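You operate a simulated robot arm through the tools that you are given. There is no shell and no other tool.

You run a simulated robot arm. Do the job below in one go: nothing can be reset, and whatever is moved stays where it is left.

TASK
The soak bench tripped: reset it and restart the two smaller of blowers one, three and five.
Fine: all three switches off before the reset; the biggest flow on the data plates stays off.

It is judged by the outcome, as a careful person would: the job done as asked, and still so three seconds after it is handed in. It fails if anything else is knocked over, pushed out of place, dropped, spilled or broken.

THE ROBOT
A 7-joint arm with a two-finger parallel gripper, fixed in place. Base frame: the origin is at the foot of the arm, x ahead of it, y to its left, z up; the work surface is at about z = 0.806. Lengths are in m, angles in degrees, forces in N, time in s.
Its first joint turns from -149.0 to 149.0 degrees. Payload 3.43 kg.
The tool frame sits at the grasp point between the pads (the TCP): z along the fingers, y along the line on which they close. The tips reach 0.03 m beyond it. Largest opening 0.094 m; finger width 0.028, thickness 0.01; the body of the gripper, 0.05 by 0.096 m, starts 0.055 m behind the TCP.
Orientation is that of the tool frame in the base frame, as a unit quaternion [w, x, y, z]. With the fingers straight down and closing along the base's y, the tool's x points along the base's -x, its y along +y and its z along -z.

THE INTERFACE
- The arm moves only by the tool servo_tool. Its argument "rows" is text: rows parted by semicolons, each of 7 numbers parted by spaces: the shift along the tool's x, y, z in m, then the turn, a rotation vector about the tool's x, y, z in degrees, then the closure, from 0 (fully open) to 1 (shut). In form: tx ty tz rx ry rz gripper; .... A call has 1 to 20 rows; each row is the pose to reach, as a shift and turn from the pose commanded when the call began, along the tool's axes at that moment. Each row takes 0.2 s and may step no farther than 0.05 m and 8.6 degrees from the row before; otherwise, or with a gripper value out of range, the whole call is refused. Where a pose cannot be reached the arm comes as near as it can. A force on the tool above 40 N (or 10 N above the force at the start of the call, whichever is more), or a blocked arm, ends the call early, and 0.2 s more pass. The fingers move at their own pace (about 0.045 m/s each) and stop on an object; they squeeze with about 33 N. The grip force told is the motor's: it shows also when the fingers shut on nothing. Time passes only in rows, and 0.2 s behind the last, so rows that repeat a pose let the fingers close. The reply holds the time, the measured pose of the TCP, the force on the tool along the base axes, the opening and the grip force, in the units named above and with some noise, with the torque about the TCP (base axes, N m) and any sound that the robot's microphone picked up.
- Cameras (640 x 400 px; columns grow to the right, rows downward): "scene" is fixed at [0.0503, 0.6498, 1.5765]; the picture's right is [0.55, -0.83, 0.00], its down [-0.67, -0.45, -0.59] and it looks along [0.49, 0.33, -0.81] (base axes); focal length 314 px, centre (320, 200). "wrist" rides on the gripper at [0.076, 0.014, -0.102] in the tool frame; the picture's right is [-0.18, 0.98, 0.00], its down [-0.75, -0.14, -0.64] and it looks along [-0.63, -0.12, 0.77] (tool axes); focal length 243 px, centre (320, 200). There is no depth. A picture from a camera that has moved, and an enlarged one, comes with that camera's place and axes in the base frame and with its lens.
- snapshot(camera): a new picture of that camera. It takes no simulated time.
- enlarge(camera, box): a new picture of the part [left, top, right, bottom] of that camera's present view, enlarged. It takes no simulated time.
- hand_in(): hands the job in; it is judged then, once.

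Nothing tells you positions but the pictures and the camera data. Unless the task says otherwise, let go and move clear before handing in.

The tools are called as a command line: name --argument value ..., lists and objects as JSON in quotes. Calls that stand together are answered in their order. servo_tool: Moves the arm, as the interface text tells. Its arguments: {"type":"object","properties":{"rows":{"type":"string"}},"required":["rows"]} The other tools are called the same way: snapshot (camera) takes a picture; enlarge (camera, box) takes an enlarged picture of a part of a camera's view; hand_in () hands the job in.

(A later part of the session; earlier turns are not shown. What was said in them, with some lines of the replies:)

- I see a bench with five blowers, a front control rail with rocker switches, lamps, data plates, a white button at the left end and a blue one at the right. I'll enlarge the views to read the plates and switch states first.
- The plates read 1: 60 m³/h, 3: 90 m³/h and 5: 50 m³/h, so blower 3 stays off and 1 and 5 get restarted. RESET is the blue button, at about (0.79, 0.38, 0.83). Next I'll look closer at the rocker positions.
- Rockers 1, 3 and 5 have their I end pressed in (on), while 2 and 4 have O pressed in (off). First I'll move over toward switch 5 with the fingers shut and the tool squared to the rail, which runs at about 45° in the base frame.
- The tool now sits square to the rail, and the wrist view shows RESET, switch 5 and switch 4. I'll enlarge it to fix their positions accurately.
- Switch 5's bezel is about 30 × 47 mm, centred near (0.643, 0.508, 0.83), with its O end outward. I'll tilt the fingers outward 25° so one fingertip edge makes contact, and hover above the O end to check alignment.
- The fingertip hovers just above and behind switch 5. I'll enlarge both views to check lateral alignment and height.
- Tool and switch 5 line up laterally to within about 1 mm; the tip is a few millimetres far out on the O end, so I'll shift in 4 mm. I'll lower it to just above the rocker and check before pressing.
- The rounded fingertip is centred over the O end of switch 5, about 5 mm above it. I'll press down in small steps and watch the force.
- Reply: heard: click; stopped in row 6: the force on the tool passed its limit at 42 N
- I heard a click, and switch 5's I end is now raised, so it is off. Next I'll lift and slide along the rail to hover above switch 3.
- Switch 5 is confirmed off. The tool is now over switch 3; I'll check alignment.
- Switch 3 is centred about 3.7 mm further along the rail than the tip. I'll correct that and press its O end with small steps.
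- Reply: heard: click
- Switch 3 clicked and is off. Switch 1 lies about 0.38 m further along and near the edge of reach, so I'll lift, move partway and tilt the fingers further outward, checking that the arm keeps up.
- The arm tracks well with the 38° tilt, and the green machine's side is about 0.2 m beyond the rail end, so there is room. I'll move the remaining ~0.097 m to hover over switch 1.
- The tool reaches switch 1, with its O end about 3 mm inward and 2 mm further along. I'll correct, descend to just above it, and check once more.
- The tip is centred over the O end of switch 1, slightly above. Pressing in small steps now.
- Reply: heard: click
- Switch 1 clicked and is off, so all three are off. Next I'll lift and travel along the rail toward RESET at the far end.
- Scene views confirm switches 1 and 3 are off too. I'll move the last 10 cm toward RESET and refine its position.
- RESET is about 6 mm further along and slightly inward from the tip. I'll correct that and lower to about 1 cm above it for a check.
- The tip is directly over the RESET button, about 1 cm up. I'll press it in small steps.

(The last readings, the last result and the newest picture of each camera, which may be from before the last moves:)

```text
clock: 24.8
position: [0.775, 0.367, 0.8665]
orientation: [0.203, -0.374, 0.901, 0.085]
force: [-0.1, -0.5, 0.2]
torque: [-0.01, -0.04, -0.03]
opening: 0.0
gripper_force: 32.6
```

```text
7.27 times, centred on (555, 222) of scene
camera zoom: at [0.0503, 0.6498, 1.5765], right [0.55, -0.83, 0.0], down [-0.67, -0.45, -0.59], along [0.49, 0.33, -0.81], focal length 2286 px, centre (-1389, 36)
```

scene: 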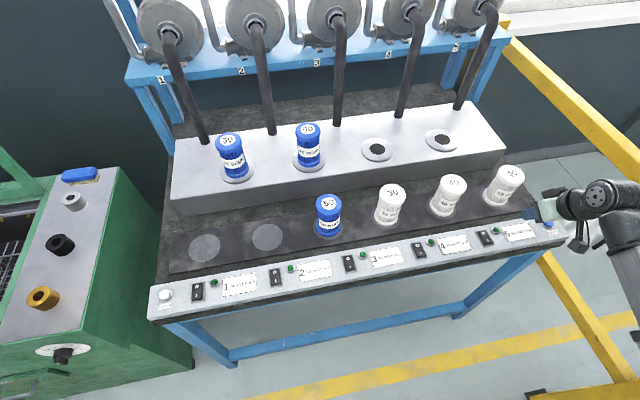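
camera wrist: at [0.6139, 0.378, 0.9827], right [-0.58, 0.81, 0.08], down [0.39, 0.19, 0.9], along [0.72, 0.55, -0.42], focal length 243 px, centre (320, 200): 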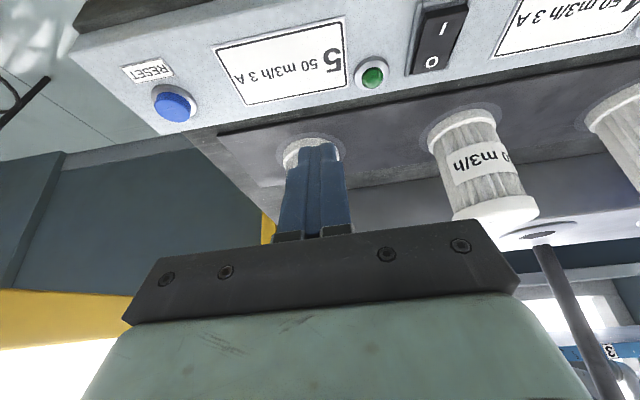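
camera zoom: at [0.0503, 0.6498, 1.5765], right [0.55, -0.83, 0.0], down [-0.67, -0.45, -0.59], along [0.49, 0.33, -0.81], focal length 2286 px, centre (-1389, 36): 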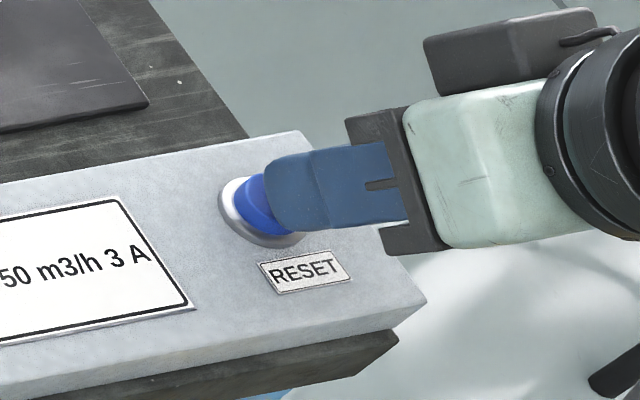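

No contact force yet, so the button top is slightly lower than estimated. I'll continue down in small steps.

servo_tool --rows "0.0008 0 0.0018 0 0 0 1; 0.0017 0 0.0036 0 0 0 1; 0.0025 0 0.0054 0 0 0 1; 0.0034 0 0.0073 0 0 0 1"

enlarge --camera "wrist" --box '[240, 50, 380, 180]'

enlarge --camera "scene" --box '[520, 195, 590, 250]'

```text
clock: 25.8
position: [0.7744, 0.3659, 0.8606]
orientation: [0.204, -0.373, 0.901, 0.084]
force: [-2.2, -2.1, 16.2]
torque: [-0.04, 0.02, -0.01]
opening: 0.0001
gripper_force: 33.0
heard: click
```

```text
3.08 times, centred on (310, 115) of wrist
camera zoom: at [0.6852, 0.2966, 0.9201], right [-0.58, 0.81, 0.08], down [0.39, 0.19, 0.9], along [0.72, 0.55, -0.42], focal length 746 px, centre (351, 462)
```

zoom: 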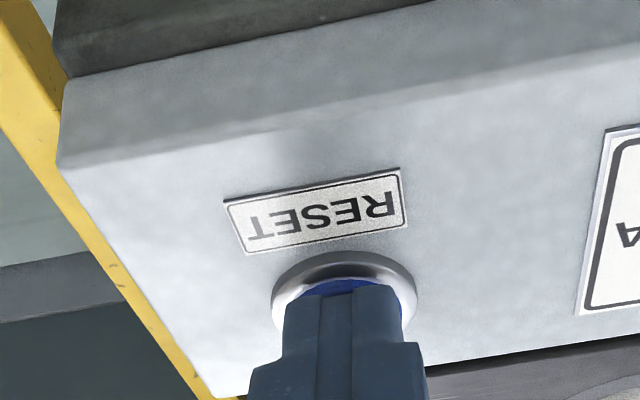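

```text
7.27 times, centred on (555, 222) of scene
camera zoom: at [0.0503, 0.6498, 1.5765], right [0.55, -0.83, 0.0], down [-0.67, -0.45, -0.59], along [0.49, 0.33, -0.81], focal length 2286 px, centre (-1389, 36)
```

zoom: 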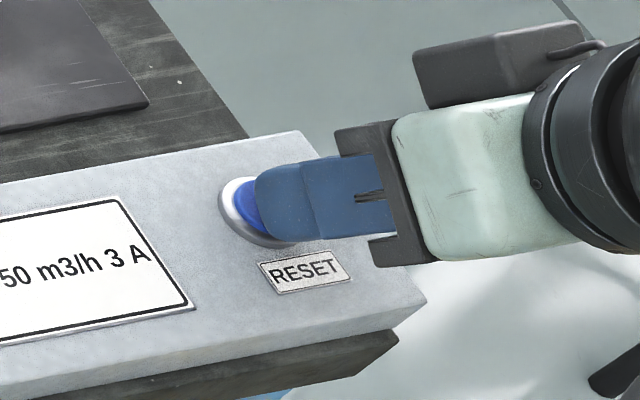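

RESET clicked. I'll lift off, confirm the switch states, and move to the I end of switch 5.

servo_tool --rows "-0.0127 0 -0.0272 0 0 0 1; -0.0254 0 -0.0544 0 0 0 1; -0.023 0.0387 -0.0555 0 0 0 1; -0.0206 0.0774 -0.0566 0 0 0 1; -0.0181 0.116 -0.0578 0 0 0 1; -0.0157 0.1547 -0.0589 0 0 0 1; -0.0133 0.1934 -0.06 0 0 0 1; -0.0133 0.1934 -0.06 0 0 0 1; -0.0133 0.1934 -0.06 0 0 0 1"

enlarge --camera "wrist" --box '[250, 0, 390, 180]'

snapshot --camera "scene"

enlarge --camera "scene" --box '[460, 190, 580, 260]'

```text
clock: 27.8
position: [0.6291, 0.494, 0.9198]
orientation: [0.202, -0.373, 0.901, 0.084]
force: [-0.5, 0.1, -0.6]
torque: [-0.01, 0.02, 0.0]
opening: 0.0004
gripper_force: 33.3
```

```text
2.22 times, centred on (320, 90) of wrist
camera zoom: at [0.5384, 0.4246, 0.9805], right [-0.58, 0.81, 0.08], down [0.39, 0.19, 0.9], along [0.72, 0.55, -0.42], focal length 539 px, centre (320, 444)
```

zoom: 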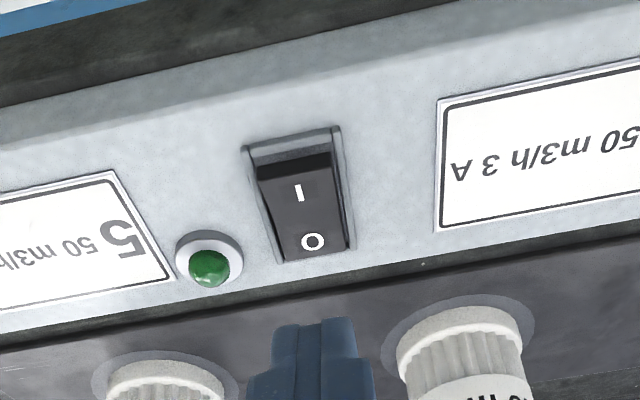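

```text
taken
```

scene: 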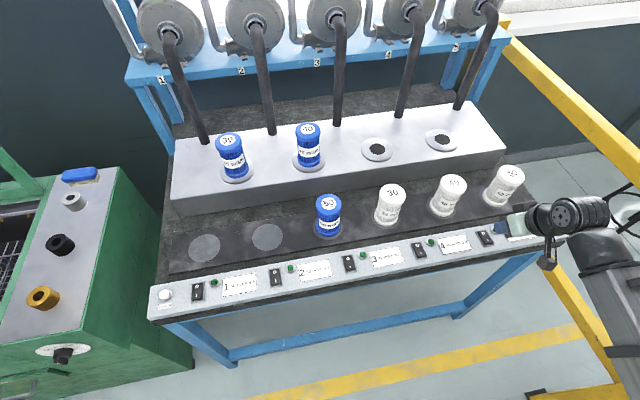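

```text
5.33 times, centred on (520, 225) of scene
camera zoom: at [0.0503, 0.6498, 1.5765], right [0.55, -0.83, 0.0], down [-0.67, -0.45, -0.59], along [0.49, 0.33, -0.81], focal length 1676 px, centre (-747, 67)
```

zoom: 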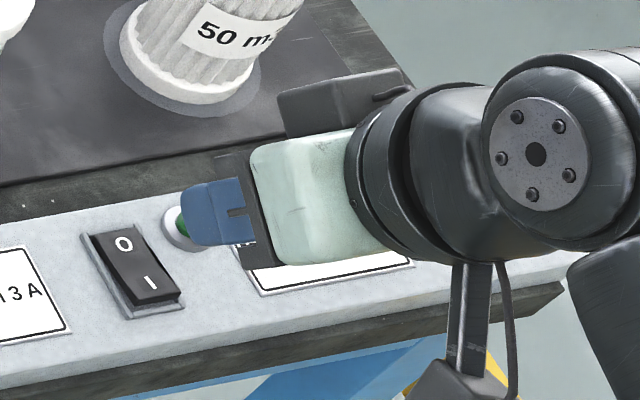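

The tip is laterally aligned with switch 5; I'll shift 4.5 mm inward over the raised I end and press gently.

servo_tool --rows "0.0126 0 0.0162 0 0 0 1; 0.021 0 0.0344 0 0 0 1; 0.0235 0 0.0398 0 0 0 1; 0.0252 0 0.0434 0 0 0 1; 0.0265 0 0.0461 0 0 0 1; 0.0273 0 0.048 0 0 0 1"

enlarge --camera "wrist" --box '[250, 50, 390, 180]'

enlarge --camera "scene" --box '[460, 200, 520, 260]'

```text
clock: 29.2
position: [0.6239, 0.4902, 0.8635]
orientation: [0.202, -0.374, 0.901, 0.084]
force: [-0.1, -2.6, 1.1]
torque: [-0.07, 0.04, 0.03]
opening: 0.0
gripper_force: 33.1
```

```text
3.08 times, centred on (320, 115) of wrist
camera zoom: at [0.5352, 0.4206, 0.924], right [-0.58, 0.81, 0.08], down [0.39, 0.19, 0.9], along [0.72, 0.55, -0.42], focal length 746 px, centre (320, 462)
```

zoom: 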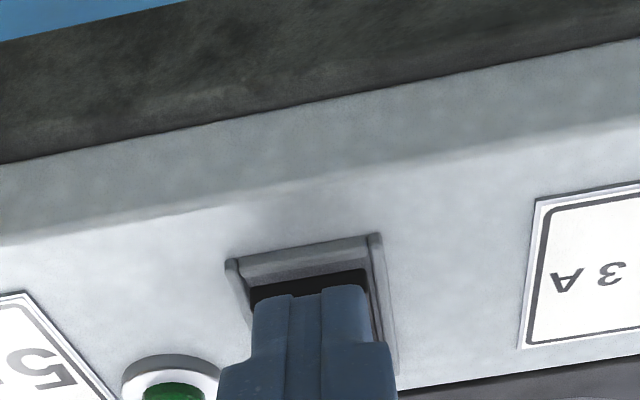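

```text
6.67 times, centred on (490, 230) of scene
camera zoom: at [0.0503, 0.6498, 1.5765], right [0.55, -0.83, 0.0], down [-0.67, -0.45, -0.59], along [0.49, 0.33, -0.81], focal length 2095 px, centre (-813, 0)
```

zoom: 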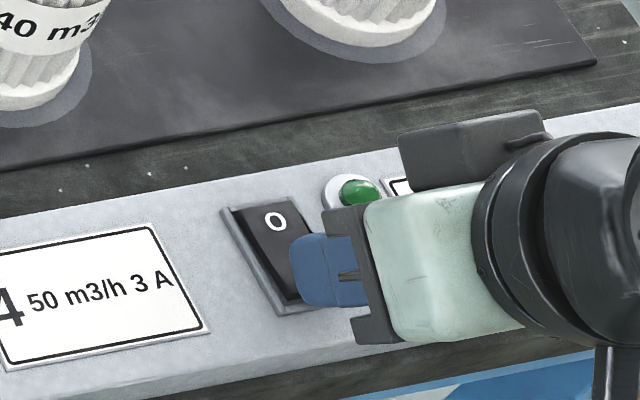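

The tip has just made contact with the I end, with no click yet. I'll press a few millimetres more.

servo_tool --rows "0.0008 0 0.0018 0 0 0 1; 0.0015 0 0.0032 0 0 0 1; 0.0021 0 0.0045 0 0 0 1"

enlarge --camera "wrist" --box '[250, 50, 390, 180]'

enlarge --camera "scene" --box '[460, 200, 520, 260]'

```text
clock: 30.0
position: [0.6252, 0.4914, 0.8597]
orientation: [0.204, -0.373, 0.901, 0.084]
force: [-1.7, -2.9, 26.6]
torque: [0.03, 0.03, 0.01]
opening: 0.0002
gripper_force: 33.0
heard: click
```

```text
3.08 times, centred on (320, 115) of wrist
camera zoom: at [0.5359, 0.4214, 0.92], right [-0.58, 0.81, 0.08], down [0.38, 0.18, 0.9], along [0.72, 0.55, -0.42], focal length 746 px, centre (320, 462)
```

zoom: 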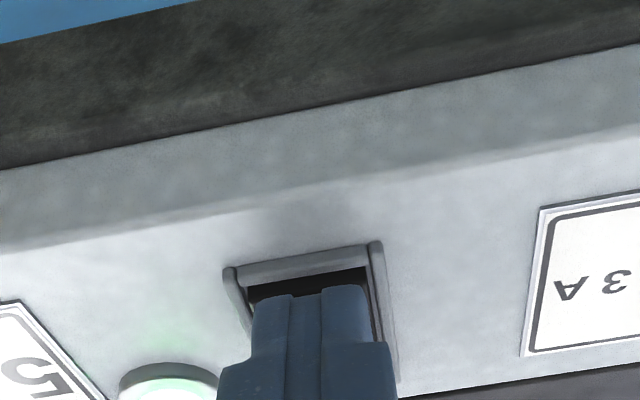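

```text
6.67 times, centred on (490, 230) of scene
camera zoom: at [0.0503, 0.6498, 1.5765], right [0.55, -0.83, 0.0], down [-0.67, -0.45, -0.59], along [0.49, 0.33, -0.81], focal length 2095 px, centre (-813, 0)
```

zoom: 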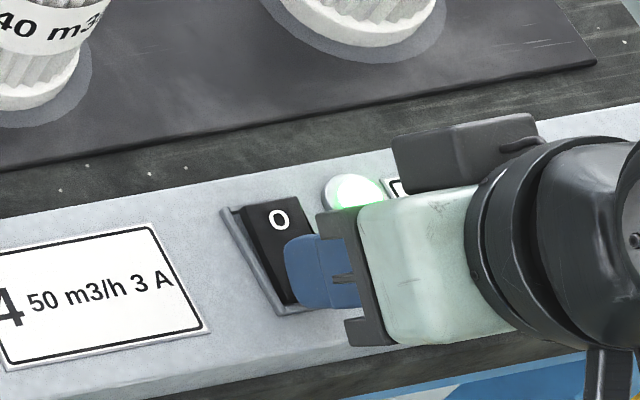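

Switch 5 clicked on and its lamp lit, so the reset took. Next I'll lift and travel back along the rail to the I end of switch 1, tilting out again.

servo_tool --rows "-0.0131 0 -0.0281 0 0 0 1; -0.0262 0 -0.0562 0 0 0 1; -0.0256 0.0475 -0.0565 0 0 0 1; -0.0251 0.095 -0.0567 0 -1 0 1; -0.0245 0.1425 -0.057 0 -2 0 1; -0.0239 0.19 -0.0573 0 -3 0 1; -0.0234 0.2375 -0.0575 0 -4 0 1; -0.0228 0.285 -0.0578 0 -5 0 1; -0.0222 0.3325 -0.058 0 -6 0 1; -0.0217 0.38 -0.0583 0 -7 0 1; -0.0211 0.4275 -0.0586 0 -8 0 1; -0.0205 0.475 -0.0588 0 -9 0 1; -0.0199 0.5225 -0.0591 0 -10 0 1; -0.0194 0.57 -0.0594 0 -11 0 1; -0.0188 0.6175 -0.0596 0 -12 0 1; -0.0182 0.665 -0.0599 0 -13 0 1; -0.0177 0.7125 -0.0602 0 -13 0 1; -0.0171 0.7596 -0.0604 0 -13 0 1; -0.0171 0.7596 -0.0604 0 -13 0 1; -0.0171 0.7596 -0.0604 0 -13 0 1"

snapshot --camera "scene"

enlarge --camera "wrist" --box '[250, 0, 390, 180]'

enlarge --camera "scene" --box '[400, 190, 580, 290]'

```text
clock: 34.2
position: [0.0806, 1.0233, 0.9196]
orientation: [0.303, -0.362, 0.873, 0.125]
force: [0.3, 0.3, 0.6]
torque: [-0.02, 0.03, 0.02]
opening: 0.0
gripper_force: 32.7
```

```text
taken
```

scene: 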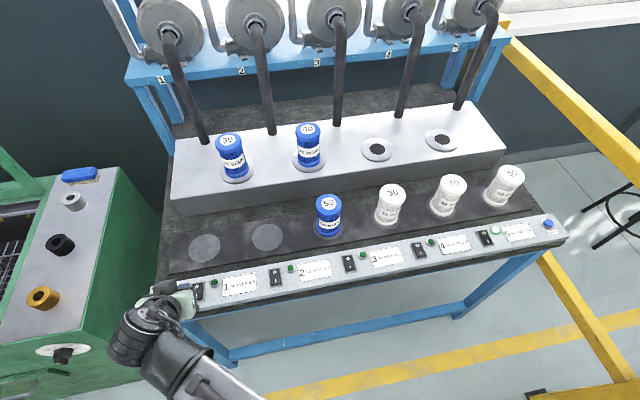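

```text
2.22 times, centred on (320, 90) of wrist
camera zoom: at [-0.017, 0.9459, 0.9532], right [-0.59, 0.8, 0.11], down [0.24, 0.04, 0.97], along [0.77, 0.6, -0.21], focal length 539 px, centre (320, 444)
```

zoom: 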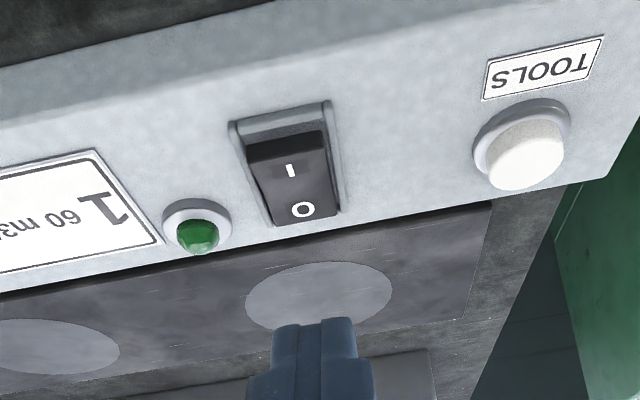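

```text
3.56 times, centred on (490, 240) of scene
camera zoom: at [0.0503, 0.6498, 1.5765], right [0.55, -0.83, 0.0], down [-0.67, -0.45, -0.59], along [0.49, 0.33, -0.81], focal length 1117 px, centre (-284, 58)
```

zoom: 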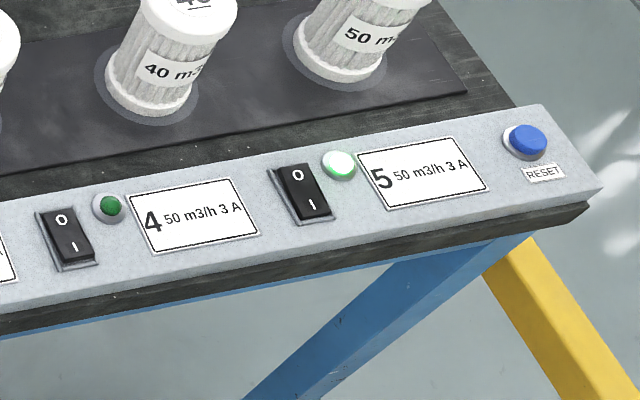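

Lamp 5 stays lit and switch 5 is on. The tip is over switch 1's I end, so I'll correct by about 2 mm and press down in small steps.

servo_tool --rows "0.0112 -0.0018 0.0166 0 0 0 1; 0.0236 -0.0018 0.0323 0 0 0 1; 0.0298 -0.0018 0.0402 0 0 0 1; 0.0322 -0.0018 0.0433 0 0 0 1; 0.0341 -0.0018 0.0457 0 0 0 1; 0.0353 -0.0018 0.0473 0 0 0 1"

enlarge --camera "wrist" --box '[230, 30, 390, 180]'

enlarge --camera "scene" --box '[150, 250, 240, 320]'

```text
clock: 35.6
position: [0.0847, 1.0209, 0.8615]
orientation: [0.304, -0.361, 0.873, 0.125]
force: [-0.2, -0.9, 1.0]
torque: [0.02, -0.04, -0.03]
opening: 0.0001
gripper_force: 33.1
```

```text
2.67 times, centred on (310, 105) of wrist
camera zoom: at [-0.0133, 0.9436, 0.8949], right [-0.59, 0.8, 0.11], down [0.24, 0.04, 0.97], along [0.77, 0.6, -0.21], focal length 647 px, centre (347, 453)
```

zoom: 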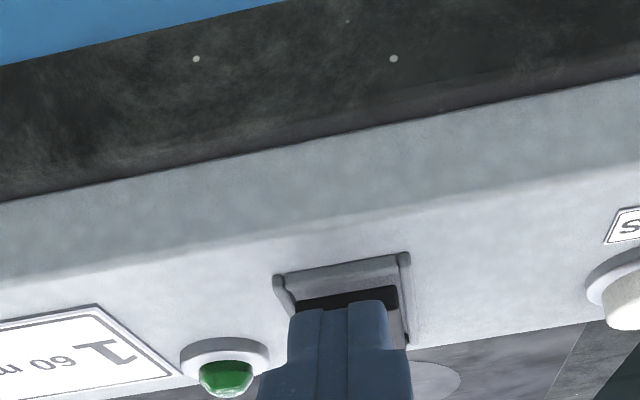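

```text
5.71 times, centred on (195, 285) of scene
camera zoom: at [0.0503, 0.6498, 1.5765], right [0.55, -0.83, 0.0], down [-0.67, -0.45, -0.59], along [0.49, 0.33, -0.81], focal length 1796 px, centre (1034, -286)
```

zoom: 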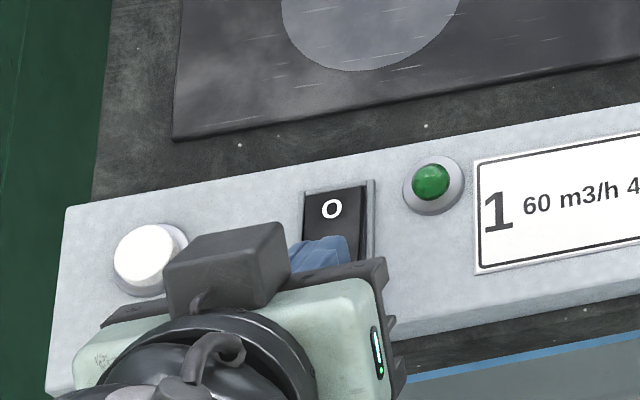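

Almost in contact with switch 1's I end, and clear of the TOOLS button. Pressing a few millimetres more.

servo_tool --rows "0.0009 0 0.0012 0 0 0 1; 0.0019 0 0.0024 0 0 0 1; 0.0028 0 0.0035 0 0 0 1"

enlarge --camera "scene" --box '[150, 250, 240, 320]'

```text
clock: 36.4
position: [0.083, 1.0211, 0.8589]
orientation: [0.304, -0.361, 0.872, 0.126]
force: [0.4, -0.5, 1.9]
torque: [0.01, -0.01, 0.04]
opening: 0.0
gripper_force: 33.2
heard: click
```

```text
5.71 times, centred on (195, 285) of scene
camera zoom: at [0.0503, 0.6498, 1.5765], right [0.55, -0.83, 0.0], down [-0.67, -0.45, -0.59], along [0.49, 0.33, -0.81], focal length 1796 px, centre (1034, -286)
```

zoom: 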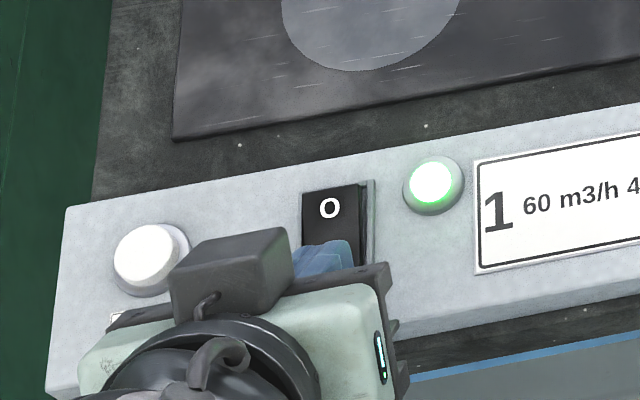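

Switch 1 clicked and its lamp lit. I'll lift away and back off clear of the bench, then verify everything.

servo_tool --rows "-0.0186 0 -0.0236 0 0 0 1; -0.0371 0 -0.0472 0 0 0 1; -0.0371 0 -0.0872 0 0 0 1; -0.0371 -0.03 -0.1222 0 0 0 1; -0.0371 -0.07 -0.1472 0 0 0 1; -0.0371 -0.115 -0.1622 0 0 0 1; -0.0371 -0.16 -0.1722 0 0 0 1; -0.0371 -0.205 -0.1822 0 0 0 1; -0.0371 -0.25 -0.1822 0 0 0 1; -0.0371 -0.25 -0.1822 0 0 0 1; -0.0371 -0.25 -0.1822 0 0 0 1"

snapshot --camera "scene"

enlarge --camera "scene" --box '[140, 250, 300, 330]'

enlarge --camera "scene" --box '[260, 230, 420, 330]'

enlarge --camera "scene" --box '[400, 190, 580, 290]'

```text
clock: 38.8
position: [0.2004, 0.7833, 1.0208]
orientation: [0.302, -0.361, 0.873, 0.126]
force: [0.3, -0.5, 0.5]
torque: [-0.03, 0.02, -0.03]
opening: 0.0
gripper_force: 33.2
```

```text
taken
```

scene: 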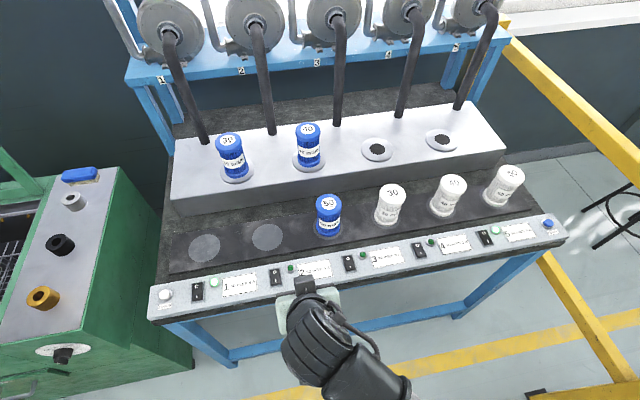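

```text
4.00 times, centred on (220, 290) of scene
camera zoom: at [0.0503, 0.6498, 1.5765], right [0.55, -0.83, 0.0], down [-0.67, -0.45, -0.59], along [0.49, 0.33, -0.81], focal length 1257 px, centre (720, -160)
```

zoom: 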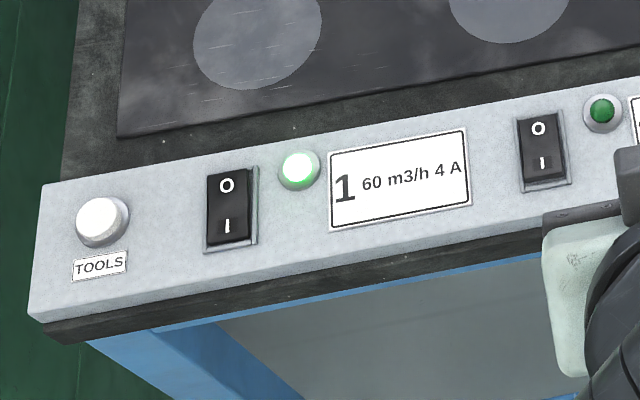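

```text
4.00 times, centred on (340, 280) of scene
camera zoom: at [0.0503, 0.6498, 1.5765], right [0.55, -0.83, 0.0], down [-0.67, -0.45, -0.59], along [0.49, 0.33, -0.81], focal length 1257 px, centre (240, -120)
```

zoom: 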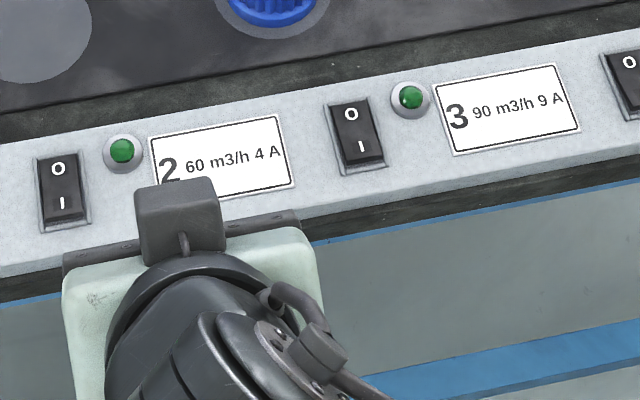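

```text
3.56 times, centred on (490, 240) of scene
camera zoom: at [0.0503, 0.6498, 1.5765], right [0.55, -0.83, 0.0], down [-0.67, -0.45, -0.59], along [0.49, 0.33, -0.81], focal length 1117 px, centre (-284, 58)
```

zoom: 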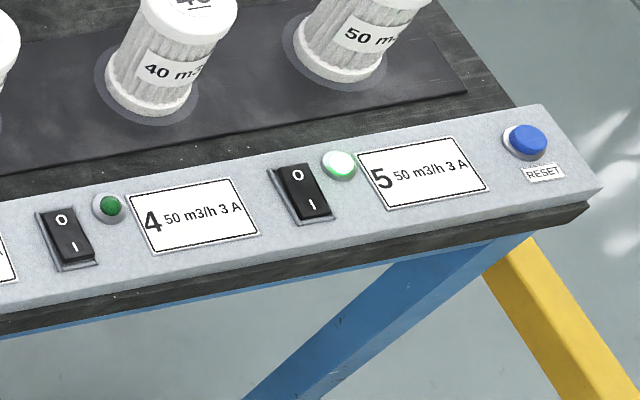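

Blowers 1 and 5 are on with lamps lit, 3 is off, 2 and 4 are unchanged, and nothing has moved. I'll wait a few seconds to be sure the bench doesn't trip again.

servo_tool --rows "0 0 0 0 0 0 1; 0 0 0 0 0 0 1; 0 0 0 0 0 0 1; 0 0 0 0 0 0 1; 0 0 0 0 0 0 1; 0 0 0 0 0 0 1; 0 0 0 0 0 0 1; 0 0 0 0 0 0 1; 0 0 0 0 0 0 1; 0 0 0 0 0 0 1; 0 0 0 0 0 0 1; 0 0 0 0 0 0 1; 0 0 0 0 0 0 1; 0 0 0 0 0 0 1; 0 0 0 0 0 0 1; 0 0 0 0 0 0 1; 0 0 0 0 0 0 1; 0 0 0 0 0 0 1; 0 0 0 0 0 0 1; 0 0 0 0 0 0 1"

snapshot --camera "scene"

```text
clock: 43.0
position: [0.2, 0.7833, 1.0219]
orientation: [0.302, -0.362, 0.873, 0.126]
force: [-0.2, 0.9, -0.2]
torque: [-0.03, -0.01, -0.03]
opening: 0.0
gripper_force: 33.0
```

```text
taken
```

scene: 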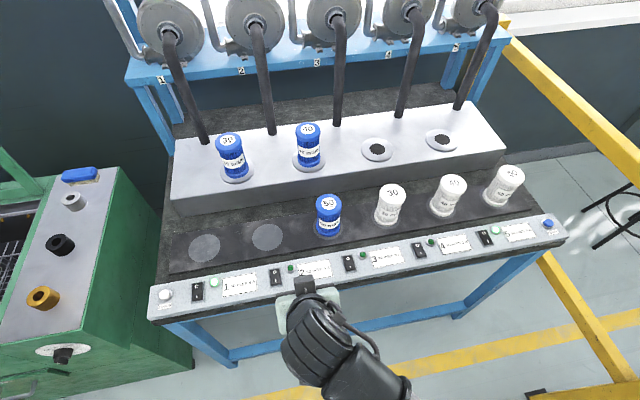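

After four seconds lamps 1 and 5 are still lit, 3 is off and nothing was disturbed. The arm is clear of the bench, so I'm handing in.

hand_in

```text
The job is handed in.
```

The soak bench is reset. Blowers 1 (60 m³/h) and 5 (50 m³/h) are running again with their lamps lit. Blower 3, the biggest at 90 m³/h, is off.

I switched off 1, 3 and 5 before pressing RESET, then switched 5 and 1 back on. I watched for about four seconds before handing in, and the bench did not trip again. Switches 2 and 4 and the TOOLS button were not touched, nothing else on the bench moved, and the arm is clear.
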